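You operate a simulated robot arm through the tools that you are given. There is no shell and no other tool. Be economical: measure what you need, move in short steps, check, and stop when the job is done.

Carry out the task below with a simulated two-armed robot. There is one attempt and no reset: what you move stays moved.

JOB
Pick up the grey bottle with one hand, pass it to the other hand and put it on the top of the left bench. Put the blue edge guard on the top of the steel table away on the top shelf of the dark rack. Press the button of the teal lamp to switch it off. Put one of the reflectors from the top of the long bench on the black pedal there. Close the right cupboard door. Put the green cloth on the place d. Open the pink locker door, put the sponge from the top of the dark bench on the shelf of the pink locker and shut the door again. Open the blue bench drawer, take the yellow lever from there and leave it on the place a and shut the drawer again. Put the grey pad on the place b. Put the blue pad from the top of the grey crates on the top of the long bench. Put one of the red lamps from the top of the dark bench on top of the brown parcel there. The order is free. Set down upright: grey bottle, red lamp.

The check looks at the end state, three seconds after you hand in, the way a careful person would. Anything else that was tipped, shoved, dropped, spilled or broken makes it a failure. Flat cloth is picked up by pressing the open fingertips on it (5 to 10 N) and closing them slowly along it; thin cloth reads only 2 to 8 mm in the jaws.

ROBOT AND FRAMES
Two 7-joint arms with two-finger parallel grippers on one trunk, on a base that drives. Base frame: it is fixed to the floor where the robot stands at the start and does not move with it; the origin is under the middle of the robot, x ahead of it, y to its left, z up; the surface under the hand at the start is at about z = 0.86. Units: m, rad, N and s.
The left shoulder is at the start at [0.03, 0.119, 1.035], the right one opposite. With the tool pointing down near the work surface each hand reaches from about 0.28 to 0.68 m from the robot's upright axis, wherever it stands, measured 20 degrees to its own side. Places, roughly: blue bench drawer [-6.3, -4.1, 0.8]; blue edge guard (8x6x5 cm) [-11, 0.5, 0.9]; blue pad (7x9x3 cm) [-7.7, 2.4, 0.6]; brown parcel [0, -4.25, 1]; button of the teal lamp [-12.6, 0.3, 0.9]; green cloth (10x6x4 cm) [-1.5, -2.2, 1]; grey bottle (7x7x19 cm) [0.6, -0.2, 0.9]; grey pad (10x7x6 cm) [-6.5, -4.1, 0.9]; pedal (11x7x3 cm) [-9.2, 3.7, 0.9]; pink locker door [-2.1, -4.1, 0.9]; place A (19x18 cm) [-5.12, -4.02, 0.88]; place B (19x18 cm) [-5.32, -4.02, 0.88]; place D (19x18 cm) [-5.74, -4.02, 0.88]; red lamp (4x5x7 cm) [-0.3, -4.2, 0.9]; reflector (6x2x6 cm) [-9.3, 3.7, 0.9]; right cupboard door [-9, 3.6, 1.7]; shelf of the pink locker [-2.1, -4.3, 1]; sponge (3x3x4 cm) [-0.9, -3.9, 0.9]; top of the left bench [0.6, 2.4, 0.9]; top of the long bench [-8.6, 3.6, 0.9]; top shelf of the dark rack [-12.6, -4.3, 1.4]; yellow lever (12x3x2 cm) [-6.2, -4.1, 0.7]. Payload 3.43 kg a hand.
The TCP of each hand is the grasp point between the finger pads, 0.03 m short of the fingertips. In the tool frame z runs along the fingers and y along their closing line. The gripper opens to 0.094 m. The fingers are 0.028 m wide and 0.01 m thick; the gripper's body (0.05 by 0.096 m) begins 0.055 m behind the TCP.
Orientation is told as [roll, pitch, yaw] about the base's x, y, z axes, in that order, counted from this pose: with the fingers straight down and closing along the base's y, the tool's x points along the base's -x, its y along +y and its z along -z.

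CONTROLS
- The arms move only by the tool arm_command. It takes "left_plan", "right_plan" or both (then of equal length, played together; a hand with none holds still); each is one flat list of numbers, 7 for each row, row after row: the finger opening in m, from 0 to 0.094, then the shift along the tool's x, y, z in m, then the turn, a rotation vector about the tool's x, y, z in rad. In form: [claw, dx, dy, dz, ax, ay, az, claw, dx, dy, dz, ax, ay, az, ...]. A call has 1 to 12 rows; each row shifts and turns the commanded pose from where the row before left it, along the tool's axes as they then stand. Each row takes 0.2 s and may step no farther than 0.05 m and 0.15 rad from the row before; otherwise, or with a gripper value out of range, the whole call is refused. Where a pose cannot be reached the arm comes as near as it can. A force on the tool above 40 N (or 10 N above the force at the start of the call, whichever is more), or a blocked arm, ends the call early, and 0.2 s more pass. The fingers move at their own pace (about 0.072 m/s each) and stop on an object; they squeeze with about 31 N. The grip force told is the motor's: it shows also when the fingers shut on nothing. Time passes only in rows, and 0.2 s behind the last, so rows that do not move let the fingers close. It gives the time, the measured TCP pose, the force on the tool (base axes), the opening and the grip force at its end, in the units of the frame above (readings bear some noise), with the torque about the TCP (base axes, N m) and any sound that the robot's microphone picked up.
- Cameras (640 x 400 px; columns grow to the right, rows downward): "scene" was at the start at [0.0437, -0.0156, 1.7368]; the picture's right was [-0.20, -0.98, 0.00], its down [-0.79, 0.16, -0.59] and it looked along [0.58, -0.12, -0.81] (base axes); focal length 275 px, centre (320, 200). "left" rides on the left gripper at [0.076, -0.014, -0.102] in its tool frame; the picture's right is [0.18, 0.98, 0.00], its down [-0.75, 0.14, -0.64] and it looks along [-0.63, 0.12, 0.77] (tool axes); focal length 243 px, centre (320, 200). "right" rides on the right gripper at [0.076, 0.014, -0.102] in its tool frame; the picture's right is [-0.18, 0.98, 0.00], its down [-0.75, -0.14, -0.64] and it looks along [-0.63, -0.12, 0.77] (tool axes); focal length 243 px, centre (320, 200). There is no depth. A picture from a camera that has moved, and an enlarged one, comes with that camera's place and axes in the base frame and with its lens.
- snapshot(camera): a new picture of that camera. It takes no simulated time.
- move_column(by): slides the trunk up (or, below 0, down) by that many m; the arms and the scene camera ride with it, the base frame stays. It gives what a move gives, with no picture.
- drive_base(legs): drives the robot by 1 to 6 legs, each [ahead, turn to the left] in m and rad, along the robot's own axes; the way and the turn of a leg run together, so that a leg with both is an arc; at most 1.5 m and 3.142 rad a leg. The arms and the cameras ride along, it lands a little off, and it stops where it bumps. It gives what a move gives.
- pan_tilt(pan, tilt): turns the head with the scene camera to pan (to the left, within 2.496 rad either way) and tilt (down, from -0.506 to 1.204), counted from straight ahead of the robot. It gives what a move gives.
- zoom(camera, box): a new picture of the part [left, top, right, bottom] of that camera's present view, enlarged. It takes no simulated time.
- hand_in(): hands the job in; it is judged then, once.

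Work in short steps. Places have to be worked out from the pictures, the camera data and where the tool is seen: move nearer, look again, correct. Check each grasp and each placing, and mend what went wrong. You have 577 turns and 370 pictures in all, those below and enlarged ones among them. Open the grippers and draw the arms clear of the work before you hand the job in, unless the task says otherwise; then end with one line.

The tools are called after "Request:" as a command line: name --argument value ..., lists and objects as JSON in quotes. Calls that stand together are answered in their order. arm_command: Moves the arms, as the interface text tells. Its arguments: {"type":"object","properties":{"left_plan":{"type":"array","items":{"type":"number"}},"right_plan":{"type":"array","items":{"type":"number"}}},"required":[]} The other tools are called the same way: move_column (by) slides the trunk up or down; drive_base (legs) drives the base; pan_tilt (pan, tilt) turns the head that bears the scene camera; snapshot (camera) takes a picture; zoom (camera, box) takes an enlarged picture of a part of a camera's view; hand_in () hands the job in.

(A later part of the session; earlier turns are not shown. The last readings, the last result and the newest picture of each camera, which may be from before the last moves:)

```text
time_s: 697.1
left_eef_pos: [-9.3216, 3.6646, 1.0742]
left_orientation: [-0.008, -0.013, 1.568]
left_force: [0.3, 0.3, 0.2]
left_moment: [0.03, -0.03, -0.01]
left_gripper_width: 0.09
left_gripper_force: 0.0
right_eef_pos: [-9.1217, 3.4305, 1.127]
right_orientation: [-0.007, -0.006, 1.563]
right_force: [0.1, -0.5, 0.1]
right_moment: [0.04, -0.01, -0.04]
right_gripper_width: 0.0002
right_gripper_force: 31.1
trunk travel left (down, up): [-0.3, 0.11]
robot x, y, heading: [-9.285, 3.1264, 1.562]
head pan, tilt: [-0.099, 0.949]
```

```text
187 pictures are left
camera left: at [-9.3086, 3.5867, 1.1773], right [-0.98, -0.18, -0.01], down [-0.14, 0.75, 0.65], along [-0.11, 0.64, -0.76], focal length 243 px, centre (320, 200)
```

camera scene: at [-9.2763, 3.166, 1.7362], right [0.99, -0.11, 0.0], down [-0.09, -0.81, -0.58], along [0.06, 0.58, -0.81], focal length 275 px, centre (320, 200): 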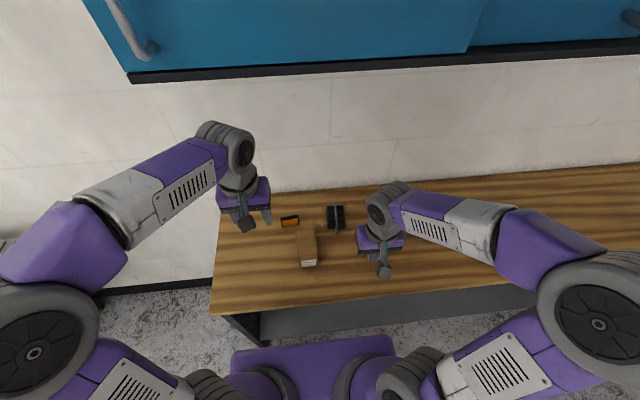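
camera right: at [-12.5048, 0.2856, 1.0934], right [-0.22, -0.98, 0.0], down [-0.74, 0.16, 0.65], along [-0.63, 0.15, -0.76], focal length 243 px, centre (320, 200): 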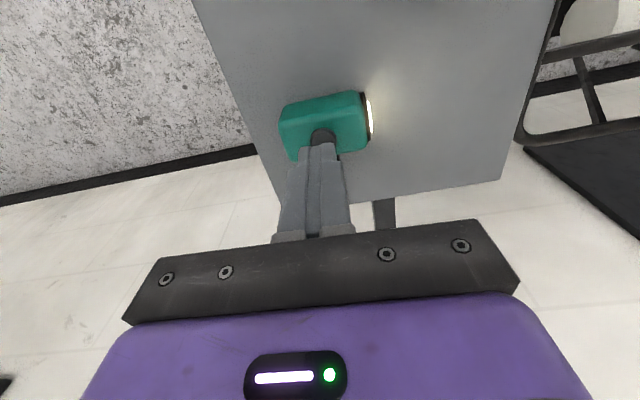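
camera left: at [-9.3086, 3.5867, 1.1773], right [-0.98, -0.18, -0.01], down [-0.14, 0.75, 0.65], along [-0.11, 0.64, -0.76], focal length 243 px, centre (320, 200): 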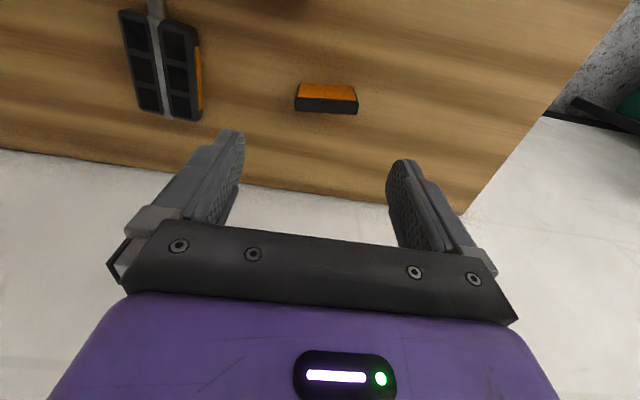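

Reflector top centre: (-9.326,3.659,0.963). I align, descend to z≈0.942, and close.

Request:
arm_command --left_plan '[0.085, 0.006, 0.004, 0.04, 0, 0, 0, 0.085, 0, 0, 0.045, 0, 0, 0, 0.085, 0, 0, 0.035, 0, 0, 0, 0.085, 0, 0, 0.012, 0, 0, 0, 0.085, 0, 0, 0, 0, 0, 0, 0.06, 0, 0, 0, 0, 0, 0, 0.04, 0, 0, 0, 0, 0, 0, 0.04, 0, 0, 0, 0, 0, 0]'

Request:
snapshot --camera "left"

```text
time_s: 698.9
left_eef_pos: [-9.3291, 3.6613, 0.9426]
left_orientation: [-0.006, -0.012, 1.567]
left_force: [0.3, 0.4, -0.6]
left_moment: [-0.03, 0.0, 0.01]
left_gripper_width: 0.0607
left_gripper_force: 31.0
right_eef_pos: [-9.1211, 3.4312, 1.1252]
right_orientation: [-0.005, -0.007, 1.564]
right_force: [1.2, -0.1, -0.2]
right_moment: [0.01, 0.0, 0.01]
right_gripper_width: 0.0003
right_gripper_force: 31.2
trunk travel left (down, up): [-0.3, 0.11]
robot x, y, heading: [-9.2895, 3.1214, 1.564]
head pan, tilt: [-0.099, 0.949]
```

```text
186 pictures are left
camera left: at [-9.3164, 3.5831, 1.0438], right [-0.98, -0.18, -0.01], down [-0.14, 0.75, 0.65], along [-0.11, 0.64, -0.76], focal length 243 px, centre (320, 200)
```

left: 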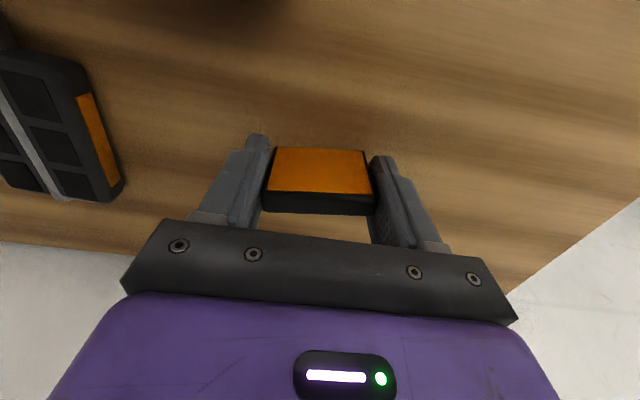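

Gripped. I lift, move over the pedal at (-9.173,3.664), and draw the right hand back meanwhile.

Request:
arm_command --left_plan '[0.04, 0, 0, -0.04, 0, 0, 0, 0.04, 0, 0, -0.045, 0, 0, 0, 0.04, 0, -0.04, 0, 0, 0, 0, 0.04, -0.001, -0.04, 0, 0, 0, 0, 0.04, -0.001, -0.04, 0, 0, 0, 0, 0.04, -0.001, -0.036, 0, 0, 0, 0, 0.04, 0, 0, 0, 0, 0, 0]' --right_plan '[0, 0.02, 0.02, 0, 0, 0, 0, 0, 0.02, -0.03, 0, 0, 0, 0, 0, 0, -0.04, 0, 0, 0, 0, 0, 0, -0.04, 0, 0, 0, 0, 0, 0, -0.02, 0, 0, 0, 0, 0, 0, 0, 0, 0, 0, 0, 0, 0, 0, 0, 0, 0, 0]'

Request:
snapshot --camera "left"

Request:
snapshot --camera "scene"

```text
time_s: 700.5
left_eef_pos: [-9.1763, 3.6639, 1.0299]
left_orientation: [-0.009, -0.011, 1.568]
left_force: [-0.1, 0.3, -0.1]
left_moment: [-0.01, -0.03, 0.02]
left_gripper_width: 0.061
left_gripper_force: 31.0
right_eef_pos: [-9.0135, 3.3893, 1.1254]
right_orientation: [-0.007, -0.006, 1.566]
right_force: [-0.4, -0.3, -0.6]
right_moment: [-0.01, -0.01, 0.0]
right_gripper_width: 0.0
right_gripper_force: 30.7
trunk travel left (down, up): [-0.3, 0.11]
robot x, y, heading: [-9.2796, 3.1255, 1.56]
head pan, tilt: [-0.099, 0.949]
```

```text
185 pictures are left
camera left: at [-9.1631, 3.5864, 1.1308], right [-0.98, -0.18, -0.01], down [-0.14, 0.75, 0.65], along [-0.11, 0.64, -0.76], focal length 243 px, centre (320, 200)
```

left: 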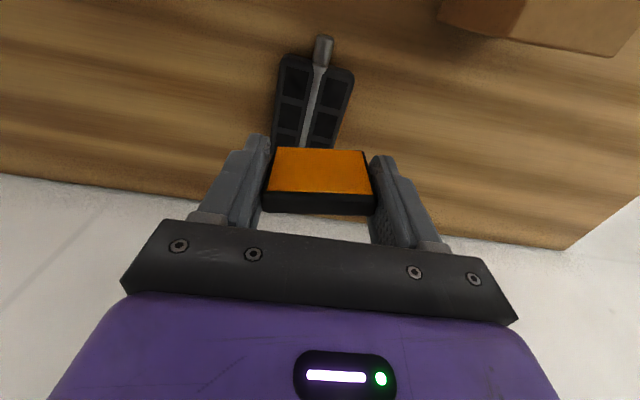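

```text
184 pictures are left
camera scene: at [-9.2771, 3.166, 1.7361], right [0.99, -0.11, 0.0], down [-0.09, -0.81, -0.58], along [0.06, 0.58, -0.81], focal length 275 px, centre (320, 200)
```

scene: 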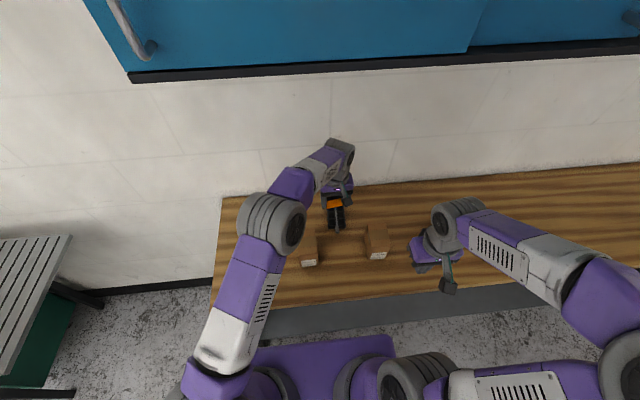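

Pedal axis is at x≈-9.166. I shift 1 cm and lower to contact in small steps.

Request:
arm_command --left_plan '[0.04, -0.006, -0.01, 0, 0, 0, 0, 0.04, 0, 0, 0.035, 0, 0, 0, 0.04, 0, 0, 0.008, 0, 0, 0, 0.04, 0, 0, 0.005, 0, 0, 0, 0.04, 0, 0, 0.004, 0, 0, 0, 0.04, 0, 0, 0, 0, 0, 0]'

```text
time_s: 701.9
left_eef_pos: [-9.1645, 3.6692, 0.9741]
left_orientation: [-0.007, -0.013, 1.566]
left_force: [-0.7, -0.1, -0.8]
left_moment: [-0.01, -0.03, 0.02]
left_gripper_width: 0.0611
left_gripper_force: 31.0
right_eef_pos: [-9.0136, 3.3891, 1.127]
right_orientation: [-0.007, -0.007, 1.564]
right_force: [-0.7, 0.2, 0.2]
right_moment: [-0.03, 0.04, 0.01]
right_gripper_width: 0.0
right_gripper_force: 30.7
trunk travel left (down, up): [-0.3, 0.11]
robot x, y, heading: [-9.2845, 3.1282, 1.561]
head pan, tilt: [-0.099, 0.949]
```

Request:
arm_command --left_plan '[0.04, 0, 0, 0.004, 0, 0, 0, 0.04, 0, 0, 0.004, 0, 0, 0, 0.04, 0, 0, 0.003, 0, 0, 0, 0.04, 0, 0, 0, 0, 0, 0]'

Request:
snapshot --camera "left"

```text
time_s: 702.9
left_eef_pos: [-9.1651, 3.6696, 0.9655]
left_orientation: [-0.008, -0.013, 1.568]
left_force: [1.1, 0.1, -0.1]
left_moment: [0.0, -0.03, -0.04]
left_gripper_width: 0.0605
left_gripper_force: 31.0
right_eef_pos: [-9.0138, 3.3891, 1.1261]
right_orientation: [-0.005, -0.007, 1.564]
right_force: [-0.8, 0.6, -0.4]
right_moment: [0.01, 0.0, -0.01]
right_gripper_width: 0.0
right_gripper_force: 30.8
trunk travel left (down, up): [-0.3, 0.11]
robot x, y, heading: [-9.2846, 3.1238, 1.56]
head pan, tilt: [-0.099, 0.949]
```

```text
183 pictures are left
camera left: at [-9.1514, 3.5923, 1.0659], right [-0.98, -0.18, -0.01], down [-0.14, 0.75, 0.65], along [-0.11, 0.64, -0.76], focal length 243 px, centre (320, 200)
```

left: 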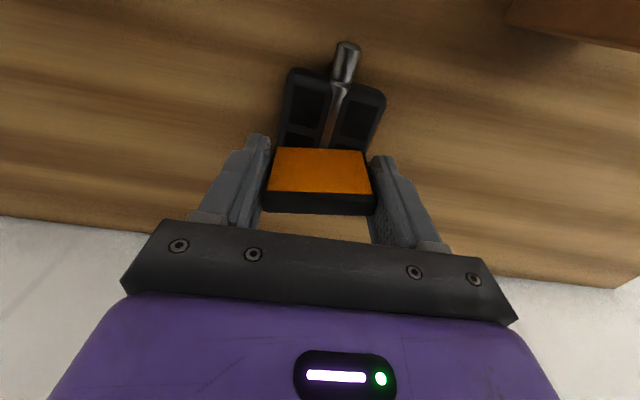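

Request:
arm_command --left_plan '[0.04, 0, 0, 0.003, 0, 0, 0, 0.04, 0, 0, 0.003, 0, 0, 0, 0.04, 0, 0, 0.003, 0, 0, 0, 0.04, 0, 0, 0, 0, 0, 0]'

```text
time_s: 703.9
left_eef_pos: [-9.1642, 3.6697, 0.9573]
left_orientation: [-0.008, -0.019, 1.568]
left_force: [0.8, 5.4, 19.6]
left_moment: [0.22, 0.39, -0.1]
left_gripper_width: 0.0609
left_gripper_force: 30.8
right_eef_pos: [-9.0133, 3.3877, 1.1266]
right_orientation: [-0.005, -0.008, 1.564]
right_force: [0.1, 0.1, -0.2]
right_moment: [-0.02, 0.0, -0.02]
right_gripper_width: 0.0
right_gripper_force: 31.5
trunk travel left (down, up): [-0.3, 0.11]
robot x, y, heading: [-9.2845, 3.1213, 1.559]
head pan, tilt: [-0.099, 0.949]
```

Contact. I ease up 1 mm, open slowly, and lift.

Request:
arm_command --left_plan '[0.055, 0, 0, -0.001, 0, 0, 0, 0.064, 0, 0, 0, 0, 0, 0, 0.075, 0, 0, 0, 0, 0, 0, 0.085, 0, 0, 0, 0, 0, 0, 0.085, 0, 0, -0.02, 0, 0, 0, 0.085, 0, 0, -0.03, 0, 0, 0, 0.085, 0, 0, -0.04, 0, 0, 0, 0.085, 0.03, 0, -0.02, 0, 0, 0, 0.085, 0.045, 0.01, 0, 0, 0, 0, 0.085, 0.045, 0.01, 0, 0, 0, 0]'

Request:
snapshot --camera "left"

Request:
zoom --camera "scene" --box '[256, 180, 400, 270]'

```text
time_s: 706.1
left_eef_pos: [-9.1884, 3.5499, 1.0653]
left_orientation: [-0.008, -0.016, 1.569]
left_force: [0.3, 0.2, 0.0]
left_moment: [0.04, -0.01, -0.01]
left_gripper_width: 0.0849
left_gripper_force: 0.1
right_eef_pos: [-9.0134, 3.3881, 1.1276]
right_orientation: [-0.005, -0.007, 1.564]
right_force: [0.1, -0.1, -0.8]
right_moment: [0.01, 0.02, 0.01]
right_gripper_width: 0.0
right_gripper_force: 30.7
trunk travel left (down, up): [-0.3, 0.11]
robot x, y, heading: [-9.286, 3.1235, 1.557]
head pan, tilt: [-0.099, 0.949]
```

```text
182 pictures are left
camera left: at [-9.1751, 3.4719, 1.1667], right [-0.98, -0.18, -0.01], down [-0.14, 0.74, 0.65], along [-0.11, 0.64, -0.76], focal length 243 px, centre (320, 200)
```

left: 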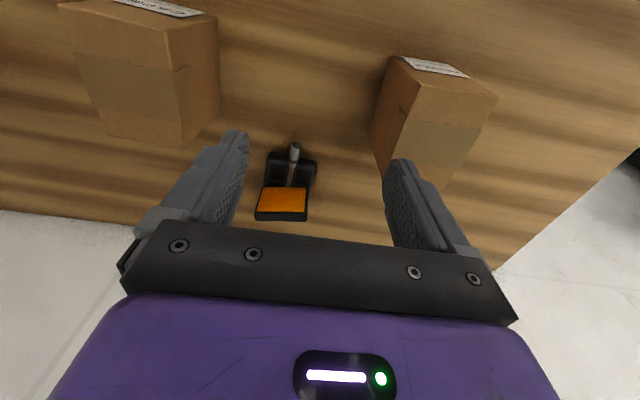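

```text
4.44 times, centred on (328, 225) of scene
camera zoom: at [-9.2766, 3.1643, 1.7361], right [0.99, -0.11, 0.0], down [-0.09, -0.81, -0.58], along [0.06, 0.58, -0.81], focal length 1222 px, centre (284, 89)
```

zoom: 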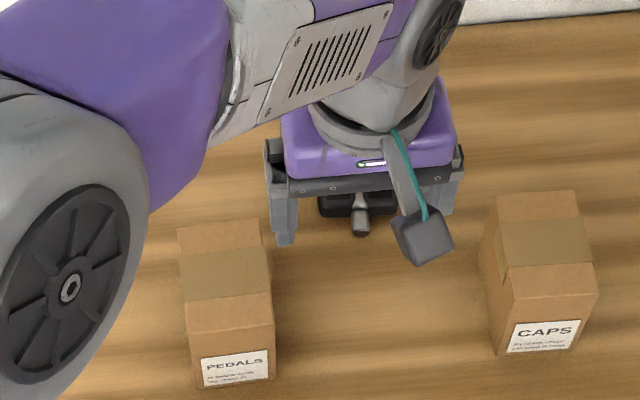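

The reflector stands on the pedal. I retract the left hand and verify from the scene camera.

Request:
arm_command --left_plan '[0.06, 0, 0, -0.045, 0, 0, 0, 0.06, 0.02, 0, -0.04, 0, 0, 0, 0.06, 0.04, 0.02, -0.02, 0, 0, 0, 0.06, 0.04, 0.025, 0, 0, 0, 0, 0.06, 0.04, 0.025, 0, 0, 0, 0, 0.06, 0.02, 0.03, 0, 0, 0, 0]'

Request:
zoom --camera "scene" --box '[256, 170, 400, 260]'

```text
time_s: 707.5
left_eef_pos: [-9.2901, 3.3853, 1.1665]
left_orientation: [-0.009, -0.014, 1.57]
left_force: [-0.4, -0.4, -0.8]
left_moment: [-0.01, 0.0, -0.05]
left_gripper_width: 0.0603
left_gripper_force: 0.2
right_eef_pos: [-9.0145, 3.3898, 1.1267]
right_orientation: [-0.007, -0.006, 1.564]
right_force: [-0.2, 0.4, -0.2]
right_moment: [0.01, 0.02, 0.03]
right_gripper_width: 0.0
right_gripper_force: 30.9
trunk travel left (down, up): [-0.3, 0.11]
robot x, y, heading: [-9.2839, 3.1274, 1.559]
head pan, tilt: [-0.099, 0.949]
```

```text
4.44 times, centred on (328, 215) of scene
camera zoom: at [-9.2779, 3.1655, 1.7361], right [0.99, -0.11, 0.0], down [-0.09, -0.81, -0.58], along [0.06, 0.58, -0.81], focal length 1222 px, centre (284, 133)
```

zoom: 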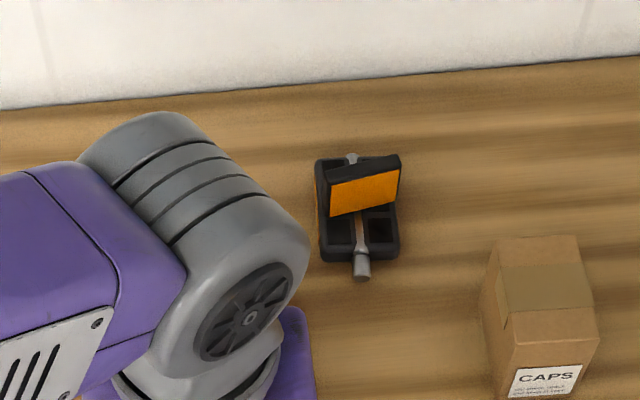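

Done. Next the blue pad on the grey crates: I back off and drive to about (-8.3,2.45) facing east.

Request:
drive_base --legs '[[-0.5, 0], [0, -1.74], [0.95, 0], [0, 0.18]]'

Request:
pan_tilt --pan 0 --tilt 0.9

Request:
snapshot --camera "scene"

```text
time_s: 719.7
left_eef_pos: [-8.0941, 2.5358, 1.1661]
left_orientation: [-0.007, -0.011, 0.054]
left_force: [0.5, 0.2, 0.1]
left_moment: [-0.03, 0.01, 0.01]
left_gripper_width: 0.0602
left_gripper_force: 0.0
right_eef_pos: [-8.0765, 2.2598, 1.1268]
right_orientation: [-0.004, -0.007, 0.048]
right_force: [-1.0, 0.1, -0.3]
right_moment: [0.04, 0.02, 0.0]
right_gripper_width: 0.0001
right_gripper_force: 30.9
trunk travel left (down, up): [-0.3, 0.11]
robot x, y, heading: [-8.3551, 2.5144, 0.047]
head pan, tilt: [-0.099, 0.949]
```

```text
time_s: 720.4
left_eef_pos: [-8.0944, 2.5351, 1.166]
left_orientation: [-0.007, -0.011, 0.052]
left_force: [-0.3, -0.9, 0.2]
left_moment: [0.02, -0.02, 0.01]
left_gripper_width: 0.0599
left_gripper_force: 0.0
right_eef_pos: [-8.076, 2.2603, 1.126]
right_orientation: [-0.005, -0.008, 0.047]
right_force: [0.0, -0.1, -0.2]
right_moment: [0.02, 0.02, -0.01]
right_gripper_width: 0.0002
right_gripper_force: 31.0
trunk travel left (down, up): [-0.3, 0.11]
robot x, y, heading: [-8.3539, 2.5192, 0.046]
head pan, tilt: [0.0, 0.901]
```

```text
179 pictures are left
camera scene: at [-8.3077, 2.5187, 1.7397], right [0.04, -1.0, 0.0], down [-0.78, -0.03, -0.62], along [0.62, 0.03, -0.78], focal length 275 px, centre (320, 200)
```

scene: 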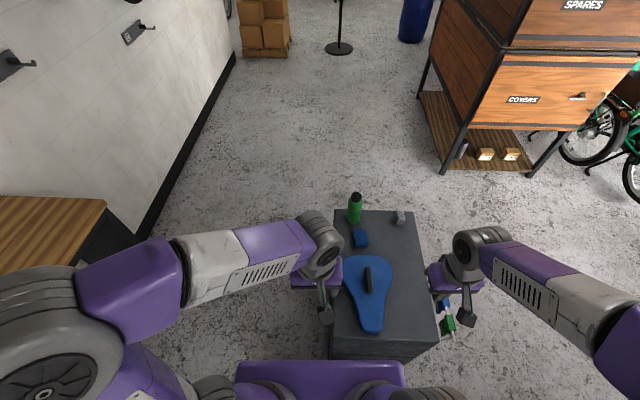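

Request:
zoom --camera "scene" --box '[300, 180, 492, 300]'

```text
3.33 times, centred on (396, 240) of scene
camera zoom: at [-8.3077, 2.5187, 1.7397], right [0.04, -1.0, 0.0], down [-0.78, -0.03, -0.62], along [0.62, 0.03, -0.78], focal length 916 px, centre (67, 67)
```

zoom: 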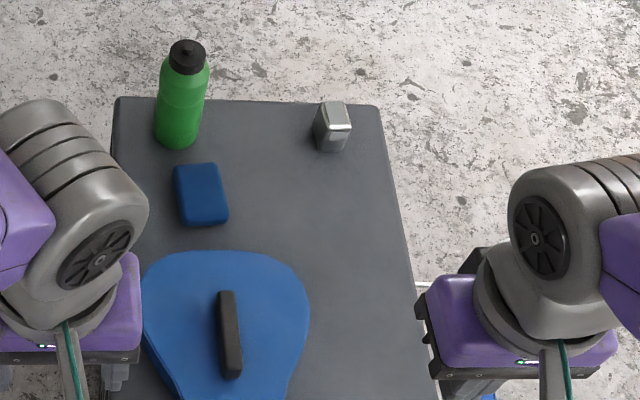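

The pad is the small blue block at about (-7.638,2.364); from here it's too far, so I go round to the north side of the crates and face south.

Request:
drive_base --legs '[[-0.15, 0], [0, 0.9], [0.42, 0], [0, -0.9], [0.5, 0], [0, -1.617]]'

Request:
pan_tilt --pan 0.1 --tilt 1.0

Request:
snapshot --camera "scene"

```text
time_s: 735.0
left_eef_pos: [-7.7374, 2.6077, 1.1662]
left_orientation: [-0.007, -0.014, -1.558]
left_force: [0.1, -0.6, 0.1]
left_moment: [-0.04, -0.01, -0.05]
left_gripper_width: 0.0602
left_gripper_force: 0.0
right_eef_pos: [-8.0145, 2.6013, 1.1261]
right_orientation: [-0.005, -0.008, -1.562]
right_force: [-0.7, 0.2, 0.1]
right_moment: [0.0, 0.04, 0.0]
right_gripper_width: 0.0
right_gripper_force: 30.6
trunk travel left (down, up): [-0.3, 0.11]
robot x, y, heading: [-7.7448, 2.8695, -1.568]
head pan, tilt: [0.0, 0.901]
```

```text
time_s: 735.7
left_eef_pos: [-7.738, 2.6078, 1.1659]
left_orientation: [-0.008, -0.011, -1.558]
left_force: [0.6, -0.3, -0.5]
left_moment: [0.03, -0.01, 0.01]
left_gripper_width: 0.0602
left_gripper_force: 0.1
right_eef_pos: [-8.0149, 2.6021, 1.1264]
right_orientation: [-0.005, -0.007, -1.562]
right_force: [0.4, -0.2, 0.2]
right_moment: [0.0, 0.01, 0.01]
right_gripper_width: 0.0001
right_gripper_force: 31.1
trunk travel left (down, up): [-0.3, 0.11]
robot x, y, heading: [-7.7467, 2.8682, -1.571]
head pan, tilt: [0.099, 1.0]
```

```text
177 pictures are left
camera scene: at [-7.7367, 2.83, 1.7325], right [-0.99, -0.1, 0.0], down [-0.09, 0.84, -0.54], along [0.06, -0.54, -0.84], focal length 275 px, centre (320, 200)
```

scene: 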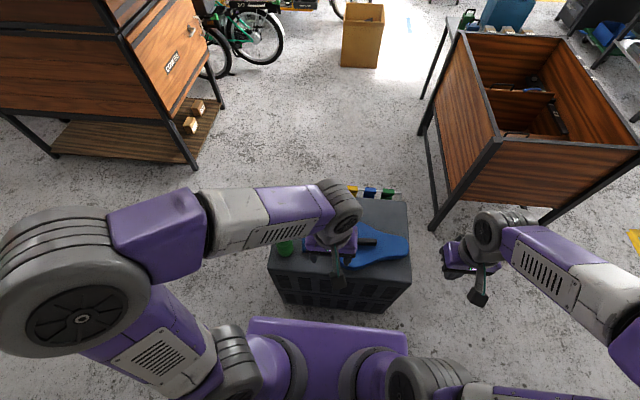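

I move the left hand above the pad and rotate it 90° counter-clockwise (camera side away from the bottle).

Request:
arm_command --left_plan '[0.09, -0.041, 0.016, 0, 0, 0, 0, 0.09, -0.041, 0.016, 0, 0, 0, 0, 0.09, -0.041, 0.016, 0, 0, 0, 0, 0.09, -0.041, 0.016, 0, 0, 0, 0, 0.09, -0.041, 0.016, 0, 0, 0, 0, 0.09, -0.04, 0.017, 0, 0, 0, 0, 0.09, 0, 0, 0, 0, 0, -0.15, 0.09, 0, 0, 0, 0, 0, -0.15, 0.09, 0, 0, 0, 0, 0, -0.15, 0.09, 0, 0, 0, 0, 0, -0.15, 0.09, 0, 0, 0, 0, 0, -0.15]'

Request:
arm_command --left_plan '[0.09, 0, 0, 0, 0, 0, -0.15, 0.09, 0, 0, 0, 0, 0, -0.15, 0.09, 0, 0, 0, 0, 0, -0.15, 0.09, 0, 0, 0, 0, 0, -0.15, 0.09, 0, 0, 0, 0, 0, -0.15, 0.09, 0, 0, 0, 0, 0, -0.06, 0.09, 0, 0, 0, 0, 0, 0]'

Request:
move_column --by -0.25

Request:
snapshot --camera "left"

```text
time_s: 738.1
left_eef_pos: [-7.6377, 2.3619, 1.1689]
left_orientation: [-0.014, -0.005, -0.805]
left_force: [0.2, 0.0, -0.5]
left_moment: [0.01, 0.01, 0.02]
left_gripper_width: 0.0898
left_gripper_force: 0.1
right_eef_pos: [-8.0143, 2.602, 1.1263]
right_orientation: [-0.006, -0.006, -1.562]
right_force: [0.5, -0.9, 0.0]
right_moment: [0.0, 0.01, -0.01]
right_gripper_width: 0.0002
right_gripper_force: 31.3
trunk travel left (down, up): [-0.3, 0.11]
robot x, y, heading: [-7.7467, 2.8718, -1.569]
head pan, tilt: [0.099, 1.0]
```

```text
time_s: 739.7
left_eef_pos: [-7.6393, 2.3654, 1.1694]
left_orientation: [-0.014, 0.008, 0.002]
left_force: [-0.5, -0.5, -0.6]
left_moment: [0.01, -0.01, 0.0]
left_gripper_width: 0.0899
left_gripper_force: 0.0
right_eef_pos: [-8.0144, 2.6012, 1.126]
right_orientation: [-0.005, -0.006, -1.561]
right_force: [0.0, 0.0, -0.7]
right_moment: [0.02, 0.04, -0.02]
right_gripper_width: 0.0
right_gripper_force: 30.8
trunk travel left (down, up): [-0.3, 0.11]
robot x, y, heading: [-7.7464, 2.8717, -1.566]
head pan, tilt: [0.099, 1.0]
```

```text
time_s: 742.3
left_eef_pos: [-7.6387, 2.365, 0.9183]
left_orientation: [-0.013, 0.008, -0.001]
left_force: [-0.4, -0.7, 0.1]
left_moment: [0.02, 0.02, -0.04]
left_gripper_width: 0.0898
left_gripper_force: 0.1
right_eef_pos: [-8.0145, 2.6021, 0.876]
right_orientation: [-0.007, -0.008, -1.561]
right_force: [0.2, -0.3, -0.2]
right_moment: [0.01, 0.01, -0.01]
right_gripper_width: 0.0
right_gripper_force: 31.5
trunk travel left (down, up): [-0.05, 0.36]
robot x, y, heading: [-7.7425, 2.8708, -1.564]
head pan, tilt: [0.099, 1.0]
```

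```text
176 pictures are left
camera left: at [-7.7137, 2.352, 1.0225], right [-0.18, 0.98, -0.01], down [0.76, 0.15, 0.63], along [0.63, 0.11, -0.77], focal length 243 px, centre (320, 200)
```

left: 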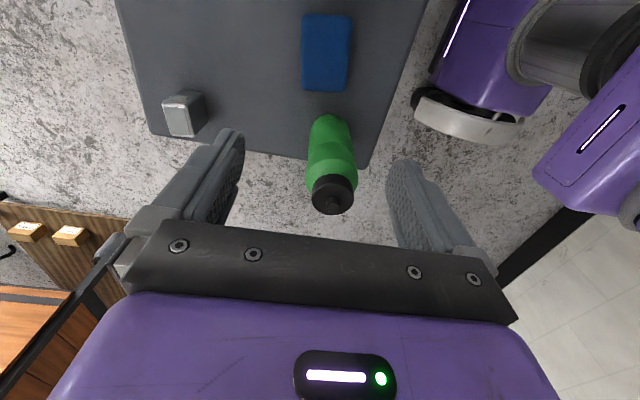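

Pad centre is about (-7.657,2.365), top z≈0.66, turned ~0.14 rad; the bottle stands at (-7.56,2.39). I align and descend to z≈0.76.

Request:
arm_command --left_plan '[0.085, 0.029, 0, 0, 0, 0, -0.14, 0.085, 0, 0, 0.045, 0, 0, 0, 0.085, 0, 0, 0.045, 0, 0, 0, 0.085, 0, 0, 0.045, 0, 0, 0, 0.085, 0, 0, 0.023, 0, 0, 0, 0.085, 0, 0, 0, 0, 0, 0]'

Request:
snapshot --camera "left"

```text
time_s: 743.7
left_eef_pos: [-7.6692, 2.3651, 0.7605]
left_orientation: [-0.013, 0.007, 0.141]
left_force: [-0.1, 0.0, 0.1]
left_moment: [0.03, -0.01, -0.03]
left_gripper_width: 0.0854
left_gripper_force: 0.1
right_eef_pos: [-8.015, 2.6021, 0.8761]
right_orientation: [-0.006, -0.007, -1.562]
right_force: [0.2, 0.4, 0.2]
right_moment: [0.0, 0.01, 0.0]
right_gripper_width: 0.0
right_gripper_force: 30.6
trunk travel left (down, up): [-0.05, 0.36]
robot x, y, heading: [-7.7472, 2.8684, -1.567]
head pan, tilt: [0.099, 1.0]
```

```text
175 pictures are left
camera left: at [-7.742, 2.3406, 0.8641], right [-0.32, 0.95, -0.01], down [0.73, 0.25, 0.63], along [0.6, 0.2, -0.77], focal length 243 px, centre (320, 200)
```

left: 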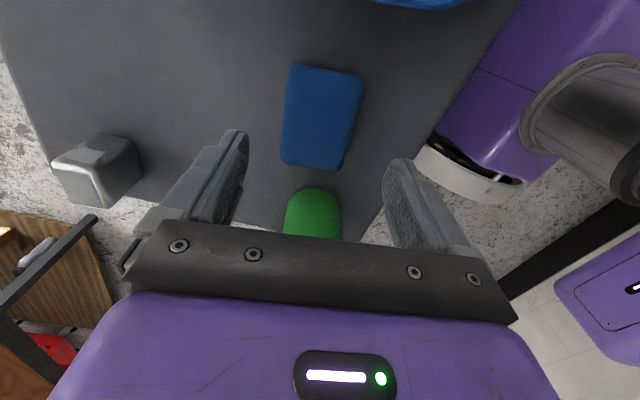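

Aligned. I descend to z≈0.672 and close on the pad.

Request:
arm_command --left_plan '[0.085, 0, 0, 0.035, 0, 0, 0, 0.085, 0, 0, 0.035, 0, 0, 0, 0.085, 0, 0, 0.018, 0, 0, 0, 0.085, 0, 0, 0, 0, 0, 0, 0.06, 0, 0, 0, 0, 0, 0, 0.04, 0, 0, 0, 0, 0, 0, 0.03, 0, 0, 0, 0, 0, 0, 0.03, 0, 0, 0, 0, 0, 0]'

Request:
snapshot --camera "left"

```text
time_s: 745.5
left_eef_pos: [-7.6688, 2.3634, 0.6746]
left_orientation: [-0.013, 0.009, 0.142]
left_force: [-0.4, -0.3, -0.4]
left_moment: [-0.01, -0.02, -0.02]
left_gripper_width: 0.0637
left_gripper_force: 30.8
right_eef_pos: [-8.0139, 2.6023, 0.8773]
right_orientation: [-0.005, -0.006, -1.563]
right_force: [-0.2, -0.4, 0.1]
right_moment: [0.05, -0.02, 0.02]
right_gripper_width: 0.0003
right_gripper_force: 31.1
trunk travel left (down, up): [-0.05, 0.36]
robot x, y, heading: [-7.7438, 2.8689, -1.568]
head pan, tilt: [0.099, 1.0]
```

```text
174 pictures are left
camera left: at [-7.7408, 2.3398, 0.7775], right [-0.32, 0.95, -0.01], down [0.73, 0.25, 0.63], along [0.6, 0.2, -0.77], focal length 243 px, centre (320, 200)
```

left: 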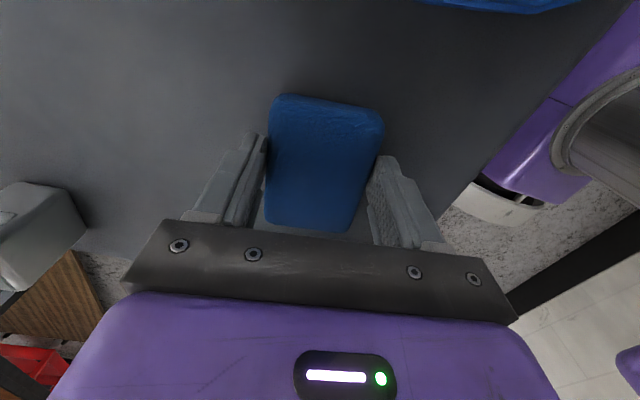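

Gripped. I lift vertically using the trunk.

Request:
move_column --by 0.25

Request:
snapshot --camera "left"

```text
time_s: 748.0
left_eef_pos: [-7.6689, 2.3631, 0.9234]
left_orientation: [-0.011, 0.009, 0.142]
left_force: [0.2, 0.5, -0.1]
left_moment: [0.02, -0.04, -0.01]
left_gripper_width: 0.0637
left_gripper_force: 31.4
right_eef_pos: [-8.0133, 2.6019, 1.1259]
right_orientation: [-0.005, -0.006, -1.563]
right_force: [0.9, 0.0, -0.3]
right_moment: [-0.01, 0.02, 0.0]
right_gripper_width: 0.0
right_gripper_force: 31.3
trunk travel left (down, up): [-0.3, 0.11]
robot x, y, heading: [-7.747, 2.8689, -1.567]
head pan, tilt: [0.099, 1.0]
```

```text
173 pictures are left
camera left: at [-7.7407, 2.3398, 1.0273], right [-0.32, 0.95, -0.01], down [0.73, 0.25, 0.63], along [0.6, 0.2, -0.77], focal length 243 px, centre (320, 200)
```

left: 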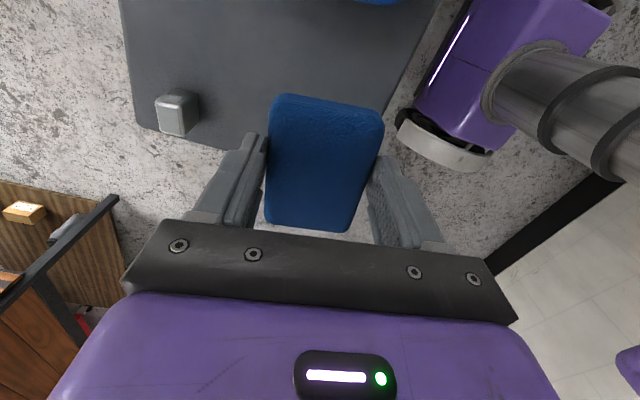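

The pad is held. I raise and retract the hand, rotating it back, then check the crates.

Request:
arm_command --left_plan '[0.03, 0, 0, -0.045, 0, 0, 0, 0.03, 0, 0, -0.045, 0, 0, 0, 0.03, 0, 0, -0.045, 0, 0, 0.15, 0.03, 0, 0, -0.045, 0, 0, 0.15, 0.03, 0, 0, 0, 0, 0, 0.15, 0.03, 0, 0, 0, 0, 0, 0.15, 0.03, 0, 0, 0, 0, 0, 0.15, 0.03, 0, 0, 0, 0, 0, 0.15, 0.03, 0, 0, 0, 0, 0, 0.15, 0.03, 0, 0, 0, 0, 0, 0.15, 0.03, 0, 0, 0, 0, 0, 0.15, 0.03, 0, 0, 0, 0, 0, 0.15]'

Request:
arm_command --left_plan '[0.03, 0.02, 0.01, 0, 0, 0, 0.15, 0.03, 0.03, 0.01, 0, 0, 0, 0.05, 0.03, 0.04, 0.01, 0, 0, 0, 0, 0.03, 0.04, 0.01, 0, 0, 0, 0, 0.03, 0.03, 0, 0, 0, 0, 0]'

Request:
snapshot --camera "scene"

```text
time_s: 750.6
left_eef_pos: [-7.6675, 2.3653, 1.1044]
left_orientation: [-0.01, -0.011, -1.361]
left_force: [-1.2, -0.1, -0.6]
left_moment: [-0.02, 0.0, -0.01]
left_gripper_width: 0.0639
left_gripper_force: 31.1
right_eef_pos: [-8.0144, 2.6016, 1.1268]
right_orientation: [-0.007, -0.006, -1.561]
right_force: [0.0, -0.1, 0.1]
right_moment: [-0.04, -0.01, 0.0]
right_gripper_width: 0.0001
right_gripper_force: 31.2
trunk travel left (down, up): [-0.3, 0.11]
robot x, y, heading: [-7.7459, 2.8672, -1.568]
head pan, tilt: [0.099, 1.0]
```

```text
time_s: 751.9
left_eef_pos: [-7.6332, 2.529, 1.1]
left_orientation: [-0.008, -0.015, -1.559]
left_force: [0.0, 0.4, -0.1]
left_moment: [-0.02, 0.03, -0.04]
left_gripper_width: 0.0639
left_gripper_force: 31.7
right_eef_pos: [-8.014, 2.6018, 1.1278]
right_orientation: [-0.004, -0.007, -1.563]
right_force: [0.6, -0.2, 0.0]
right_moment: [0.0, 0.03, -0.04]
right_gripper_width: 0.0
right_gripper_force: 30.9
trunk travel left (down, up): [-0.3, 0.11]
robot x, y, heading: [-7.7437, 2.8719, -1.563]
head pan, tilt: [0.099, 1.0]
```

```text
172 pictures are left
camera scene: at [-7.7365, 2.831, 1.7325], right [-0.99, -0.1, 0.0], down [-0.09, 0.84, -0.54], along [0.06, -0.54, -0.84], focal length 275 px, centre (320, 200)
```

scene: 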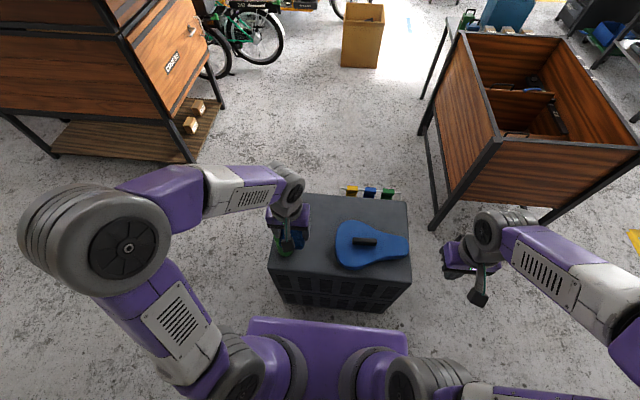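

I drive to (-8.35,3.05) facing the long bench, and glance back at the crates.

Request:
drive_base --legs '[[0, -1.93], [0.62, 0], [0, -1.21]]'

Request:
pan_tilt --pan -2.2 --tilt 0.8

Request:
snapshot --camera "scene"

Request:
pan_tilt --pan 0 --tilt 0.9

Request:
snapshot --camera "scene"

```text
time_s: 763.1
left_eef_pos: [-8.442, 3.4467, 1.099]
left_orientation: [-0.008, -0.011, 1.544]
left_force: [0.0, -0.5, -1.1]
left_moment: [-0.01, 0.02, 0.01]
left_gripper_width: 0.0639
left_gripper_force: 31.5
right_eef_pos: [-8.066, 3.3589, 1.1257]
right_orientation: [-0.006, -0.008, 1.539]
right_force: [0.9, -0.7, -0.4]
right_moment: [0.02, 0.02, -0.01]
right_gripper_width: 0.0
right_gripper_force: 30.8
trunk travel left (down, up): [-0.3, 0.11]
robot x, y, heading: [-8.346, 3.1022, 1.537]
head pan, tilt: [0.099, 1.0]
```

```text
time_s: 765.3
left_eef_pos: [-8.4433, 3.4472, 1.0998]
left_orientation: [-0.008, -0.012, 1.543]
left_force: [0.3, 0.3, -0.4]
left_moment: [0.01, 0.01, -0.03]
left_gripper_width: 0.0638
left_gripper_force: 30.9
right_eef_pos: [-8.0667, 3.3592, 1.1257]
right_orientation: [-0.006, -0.006, 1.539]
right_force: [0.7, -0.4, -0.5]
right_moment: [0.01, 0.0, -0.03]
right_gripper_width: 0.0
right_gripper_force: 31.4
trunk travel left (down, up): [-0.3, 0.11]
robot x, y, heading: [-8.3431, 3.098, 1.543]
head pan, tilt: [-2.201, 0.799]
```

```text
171 pictures are left
camera scene: at [-8.2805, 3.0201, 1.7476], right [-0.62, -0.79, 0.0], down [-0.57, 0.44, -0.7], along [0.55, -0.43, -0.72], focal length 275 px, centre (320, 200)
```

scene: 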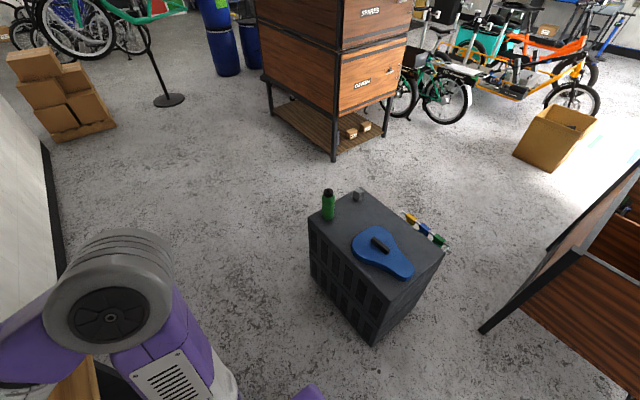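

```text
time_s: 767.4
left_eef_pos: [-8.4415, 3.4474, 1.1005]
left_orientation: [-0.007, -0.014, 1.545]
left_force: [0.3, 0.0, -0.7]
left_moment: [-0.01, 0.0, -0.02]
left_gripper_width: 0.064
left_gripper_force: 30.6
right_eef_pos: [-8.0667, 3.3584, 1.126]
right_orientation: [-0.006, -0.007, 1.538]
right_force: [0.2, 0.4, 0.6]
right_moment: [0.0, 0.02, 0.01]
right_gripper_width: 0.0
right_gripper_force: 30.9
trunk travel left (down, up): [-0.3, 0.11]
robot x, y, heading: [-8.3458, 3.0996, 1.535]
head pan, tilt: [0.0, 0.901]
```

```text
170 pictures are left
camera scene: at [-8.3415, 3.1452, 1.7397], right [1.0, -0.03, 0.0], down [-0.03, -0.78, -0.62], along [0.02, 0.62, -0.78], focal length 275 px, centre (320, 200)
```

scene: 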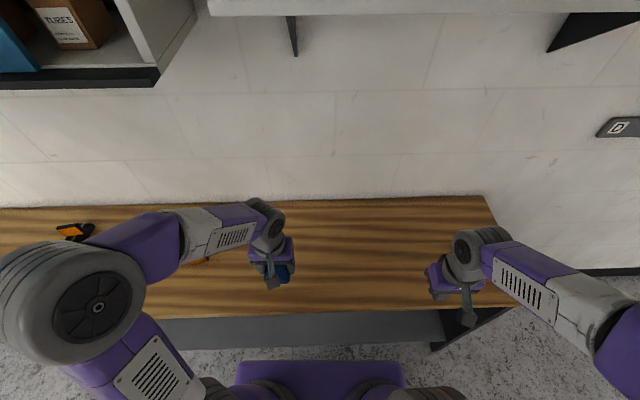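

The crates are undisturbed and the bench is free here. I move the pad over (-8.40,3.58) and lower.

Request:
arm_command --left_plan '[0.03, -0.044, -0.013, 0, 0, 0, 0, 0.03, -0.044, -0.013, 0, 0, 0, 0, 0.03, -0.044, -0.013, 0, 0, 0, 0, 0.03, 0, 0, 0.045, 0, 0, 0, 0.03, 0, 0, 0.045, 0, 0, 0, 0.03, 0, 0, 0.045, 0, 0, 0, 0.03, 0, 0, 0.012, 0, 0, 0, 0.03, 0, 0, 0, 0, 0, 0]'

Request:
snapshot --camera "left"

```text
time_s: 769.1
left_eef_pos: [-8.3999, 3.5794, 0.9546]
left_orientation: [-0.007, -0.012, 1.544]
left_force: [0.5, -0.8, -0.5]
left_moment: [-0.02, 0.01, 0.01]
left_gripper_width: 0.0638
left_gripper_force: 31.0
right_eef_pos: [-8.0662, 3.3585, 1.127]
right_orientation: [-0.006, -0.008, 1.54]
right_force: [-0.2, -0.3, 0.7]
right_moment: [0.0, 0.01, 0.02]
right_gripper_width: 0.0
right_gripper_force: 31.1
trunk travel left (down, up): [-0.3, 0.11]
robot x, y, heading: [-8.3443, 3.1006, 1.537]
head pan, tilt: [0.0, 0.901]
```

```text
169 pictures are left
camera left: at [-8.388, 3.5011, 1.0562], right [-0.99, -0.16, -0.01], down [-0.13, 0.75, 0.65], along [-0.1, 0.64, -0.76], focal length 243 px, centre (320, 200)
```

left: 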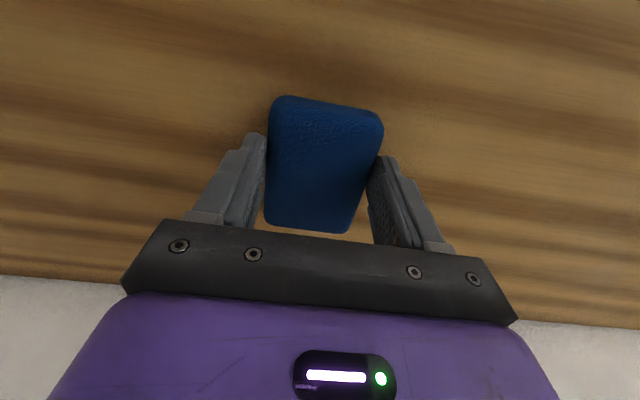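

Request:
arm_command --left_plan '[0.03, 0, 0, 0.007, 0, 0, 0, 0.03, 0, 0, 0.005, 0, 0, 0, 0.03, 0, 0, 0.004, 0, 0, 0, 0.03, 0, 0, 0.003, 0, 0, 0, 0.03, 0, 0, 0, 0, 0, 0]'

```text
time_s: 770.4
left_eef_pos: [-8.3982, 3.5804, 0.9381]
left_orientation: [-0.009, -0.019, 1.546]
left_force: [-1.3, -0.3, 35.9]
left_moment: [0.03, 0.27, -0.01]
left_gripper_width: 0.0637
left_gripper_force: 30.9
right_eef_pos: [-8.0647, 3.3576, 1.1273]
right_orientation: [-0.005, -0.008, 1.539]
right_force: [0.0, -0.9, 0.5]
right_moment: [-0.04, 0.04, 0.01]
right_gripper_width: 0.0001
right_gripper_force: 30.8
trunk travel left (down, up): [-0.3, 0.11]
robot x, y, heading: [-8.3461, 3.1027, 1.537]
head pan, tilt: [0.0, 0.901]
```

Contact. I ease up, open, lift and retract.

Request:
arm_command --left_plan '[0.03, 0, 0, -0.003, 0, 0, 0, 0.06, 0, 0, 0, 0, 0, 0, 0.085, 0, 0, 0, 0, 0, 0, 0.085, 0, 0, 0, 0, 0, 0, 0.085, 0, 0, -0.03, 0, 0, 0, 0.085, 0, 0, -0.045, 0, 0, 0, 0.085, 0, 0, -0.045, 0, 0, 0, 0.085, 0.02, 0, -0.04, 0, 0, 0, 0.085, 0.045, 0, 0, 0, 0, 0, 0.085, 0.045, 0.02, 0, 0, 0, 0, 0.085, 0.045, 0.02, 0, 0, 0, 0]'

Request:
snapshot --camera "scene"

```text
time_s: 772.8
left_eef_pos: [-8.4421, 3.4211, 1.0972]
left_orientation: [-0.009, -0.014, 1.545]
left_force: [-0.2, 0.3, -0.2]
left_moment: [0.01, -0.01, -0.01]
left_gripper_width: 0.0851
left_gripper_force: 0.0
right_eef_pos: [-8.0665, 3.3582, 1.1271]
right_orientation: [-0.008, -0.006, 1.539]
right_force: [0.0, 0.2, -0.5]
right_moment: [0.0, -0.03, -0.01]
right_gripper_width: 0.0002
right_gripper_force: 31.6
trunk travel left (down, up): [-0.3, 0.11]
robot x, y, heading: [-8.3459, 3.0987, 1.536]
head pan, tilt: [0.0, 0.901]
```

```text
168 pictures are left
camera scene: at [-8.3423, 3.1435, 1.7398], right [1.0, -0.03, 0.0], down [-0.03, -0.78, -0.62], along [0.02, 0.62, -0.78], focal length 275 px, centre (320, 200)
```

scene: 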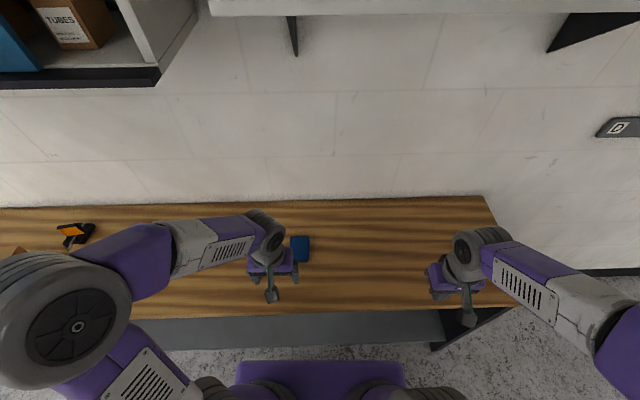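

The pad is on the bench. Finally the cupboard door: I move the robot to x≈-8.9 in front of it and raise the trunk.

Request:
drive_base --legs '[[-0.2, 0], [0, 1.57], [0.55, 0], [0, -1.54], [0.13, 0]]'

Request:
move_column --by 0.11

Request:
pan_tilt --pan -0.1 --tilt 0.3

Request:
snapshot --camera "scene"

```text
time_s: 785.6
left_eef_pos: [-8.9948, 3.385, 1.0976]
left_orientation: [-0.005, -0.013, 1.542]
left_force: [1.0, 0.0, -0.3]
left_moment: [-0.01, -0.01, -0.04]
left_gripper_width: 0.085
left_gripper_force: 0.0
right_eef_pos: [-8.62, 3.3206, 1.1264]
right_orientation: [-0.004, -0.007, 1.539]
right_force: [-0.5, 0.0, 0.8]
right_moment: [-0.01, 0.01, -0.02]
right_gripper_width: 0.0
right_gripper_force: 31.1
trunk travel left (down, up): [-0.3, 0.11]
robot x, y, heading: [-8.9004, 3.0632, 1.534]
head pan, tilt: [0.0, 0.901]
```

```text
time_s: 787.0
left_eef_pos: [-8.995, 3.3853, 1.2081]
left_orientation: [-0.006, -0.013, 1.543]
left_force: [0.2, -0.7, 0.2]
left_moment: [-0.01, -0.01, 0.01]
left_gripper_width: 0.085
left_gripper_force: 0.1
right_eef_pos: [-8.6192, 3.3211, 1.2368]
right_orientation: [-0.004, -0.007, 1.54]
right_force: [1.1, -0.3, -0.4]
right_moment: [-0.03, 0.01, -0.02]
right_gripper_width: 0.0001
right_gripper_force: 30.8
trunk travel left (down, up): [-0.41, 0.0]
robot x, y, heading: [-8.8988, 3.0675, 1.54]
head pan, tilt: [0.0, 0.901]
```

```text
time_s: 788.0
left_eef_pos: [-8.9952, 3.3854, 1.207]
left_orientation: [-0.007, -0.015, 1.543]
left_force: [0.2, -0.3, 0.1]
left_moment: [-0.03, -0.03, 0.01]
left_gripper_width: 0.0849
left_gripper_force: 0.1
right_eef_pos: [-8.6193, 3.3213, 1.2364]
right_orientation: [-0.004, -0.007, 1.54]
right_force: [0.0, 0.0, 0.4]
right_moment: [-0.02, -0.03, -0.04]
right_gripper_width: 0.0002
right_gripper_force: 31.4
trunk travel left (down, up): [-0.41, 0.0]
robot x, y, heading: [-8.8978, 3.0629, 1.537]
head pan, tilt: [-0.099, 0.3]
```

```text
167 pictures are left
camera scene: at [-8.8852, 3.1251, 1.9019], right [0.99, -0.13, 0.0], down [-0.04, -0.29, -0.95], along [0.13, 0.95, -0.3], focal length 275 px, centre (320, 200)
```

scene: 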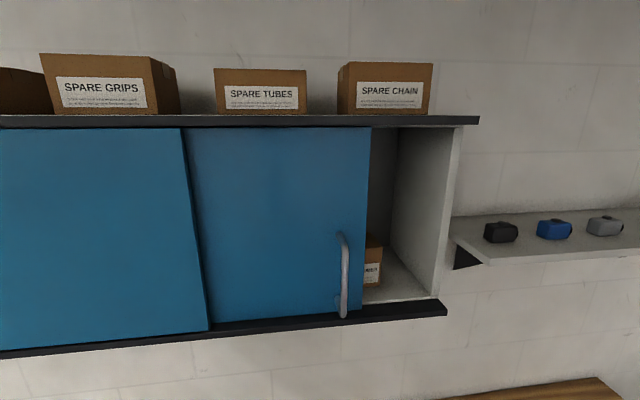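

The handle is roughly at (-8.785,3.53,1.63). I raise the right hand while pitching it forward, in front of the cupboard.

Request:
arm_command --right_plan '[0, -0.01, 0, -0.04, 0, -0.15, 0, 0, -0.0159, 0, -0.038, 0, -0.15, 0, 0, -0.0213, 0, -0.0351, 0, -0.15, 0, 0, -0.0262, 0, -0.0314, 0, -0.15, 0, 0, -0.0305, 0, -0.027, 0, -0.15, 0, 0, -0.0343, 0, -0.0222, 0, -0.15, 0, 0, -0.0372, 0, -0.0168, 0, -0.15, 0, 0, -0.0395, 0, -0.0109, 0, -0.15, 0, 0, -0.0408, 0, -0.0049, 0, -0.12, 0, 0, -0.041, 0, 0.001, 0, -0.1, 0, 0, 0, 0, 0, 0, 0, 0]'

Request:
snapshot --camera "scene"

```text
time_s: 790.4
left_eef_pos: [-8.9947, 3.3837, 1.2078]
left_orientation: [-0.008, -0.014, 1.542]
left_force: [-0.9, 0.7, -0.4]
left_moment: [-0.01, 0.01, 0.02]
left_gripper_width: 0.0848
left_gripper_force: 0.0
right_eef_pos: [-8.6188, 3.4183, 1.6381]
right_orientation: [-0.041, -1.428, 1.582]
right_force: [-0.6, 0.1, 0.9]
right_moment: [0.02, 0.01, 0.01]
right_gripper_width: 0.0
right_gripper_force: 31.2
trunk travel left (down, up): [-0.41, 0.0]
robot x, y, heading: [-8.9005, 3.0631, 1.543]
head pan, tilt: [-0.099, 0.3]
```

```text
166 pictures are left
camera scene: at [-8.8851, 3.1246, 1.902], right [0.99, -0.13, 0.0], down [-0.04, -0.29, -0.96], along [0.13, 0.95, -0.3], focal length 275 px, centre (320, 200)
```

scene: 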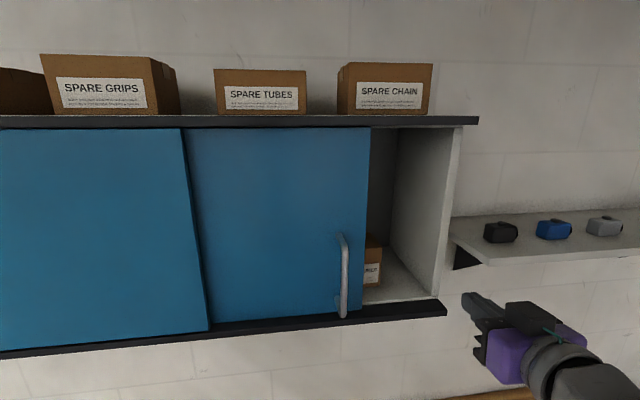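

I move the hand left (−x) past the handle, staying in front of it.

Request:
arm_command --right_plan '[0, 0, 0.044, 0, 0, 0, 0, 0, 0, 0.044, 0, 0, 0, 0, 0, 0, 0.044, 0, 0, 0, 0, 0, 0, 0.044, 0, 0, 0, 0, 0, 0, 0.044, 0, 0, 0, 0, 0, 0, 0.02, 0, 0, 0, 0, 0, 0, 0, 0, 0, 0, 0]'

Request:
snapshot --camera "scene"

Request:
snapshot --camera "right"

```text
time_s: 792.0
left_eef_pos: [-8.994, 3.3854, 1.2067]
left_orientation: [-0.006, -0.014, 1.543]
left_force: [1.0, -0.2, -0.7]
left_moment: [-0.01, 0.01, -0.04]
left_gripper_width: 0.0848
left_gripper_force: 0.0
right_eef_pos: [-8.8585, 3.4269, 1.6331]
right_orientation: [-0.033, -1.425, 1.571]
right_force: [-0.2, 0.2, 0.8]
right_moment: [0.0, -0.01, -0.02]
right_gripper_width: 0.0
right_gripper_force: 30.7
trunk travel left (down, up): [-0.41, 0.0]
robot x, y, heading: [-8.9005, 3.0615, 1.54]
head pan, tilt: [-0.099, 0.3]
```

```text
165 pictures are left
camera scene: at [-8.8847, 3.1251, 1.902], right [0.99, -0.13, 0.0], down [-0.04, -0.29, -0.96], along [0.13, 0.95, -0.3], focal length 275 px, centre (320, 200)
```

scene: 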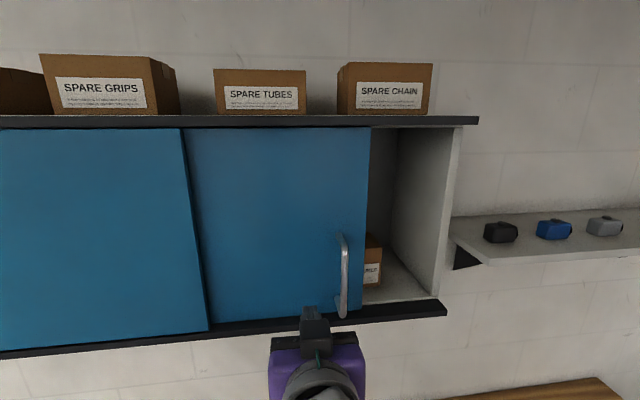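

```text
164 pictures are left
camera right: at [-8.8771, 3.3152, 1.5732], right [-0.98, 0.06, 0.18], down [0.12, -0.53, 0.84], along [0.14, 0.85, 0.51], focal length 243 px, centre (320, 200)
```

right: 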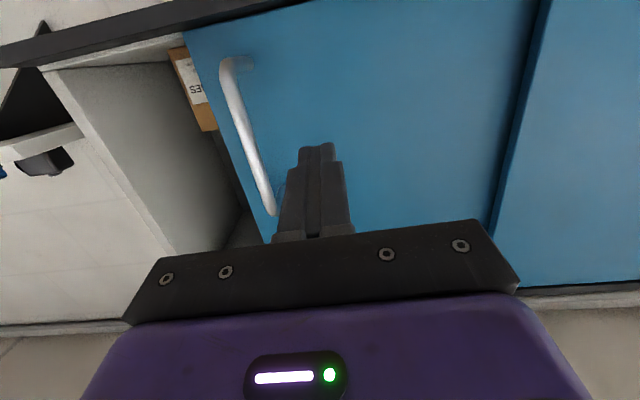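

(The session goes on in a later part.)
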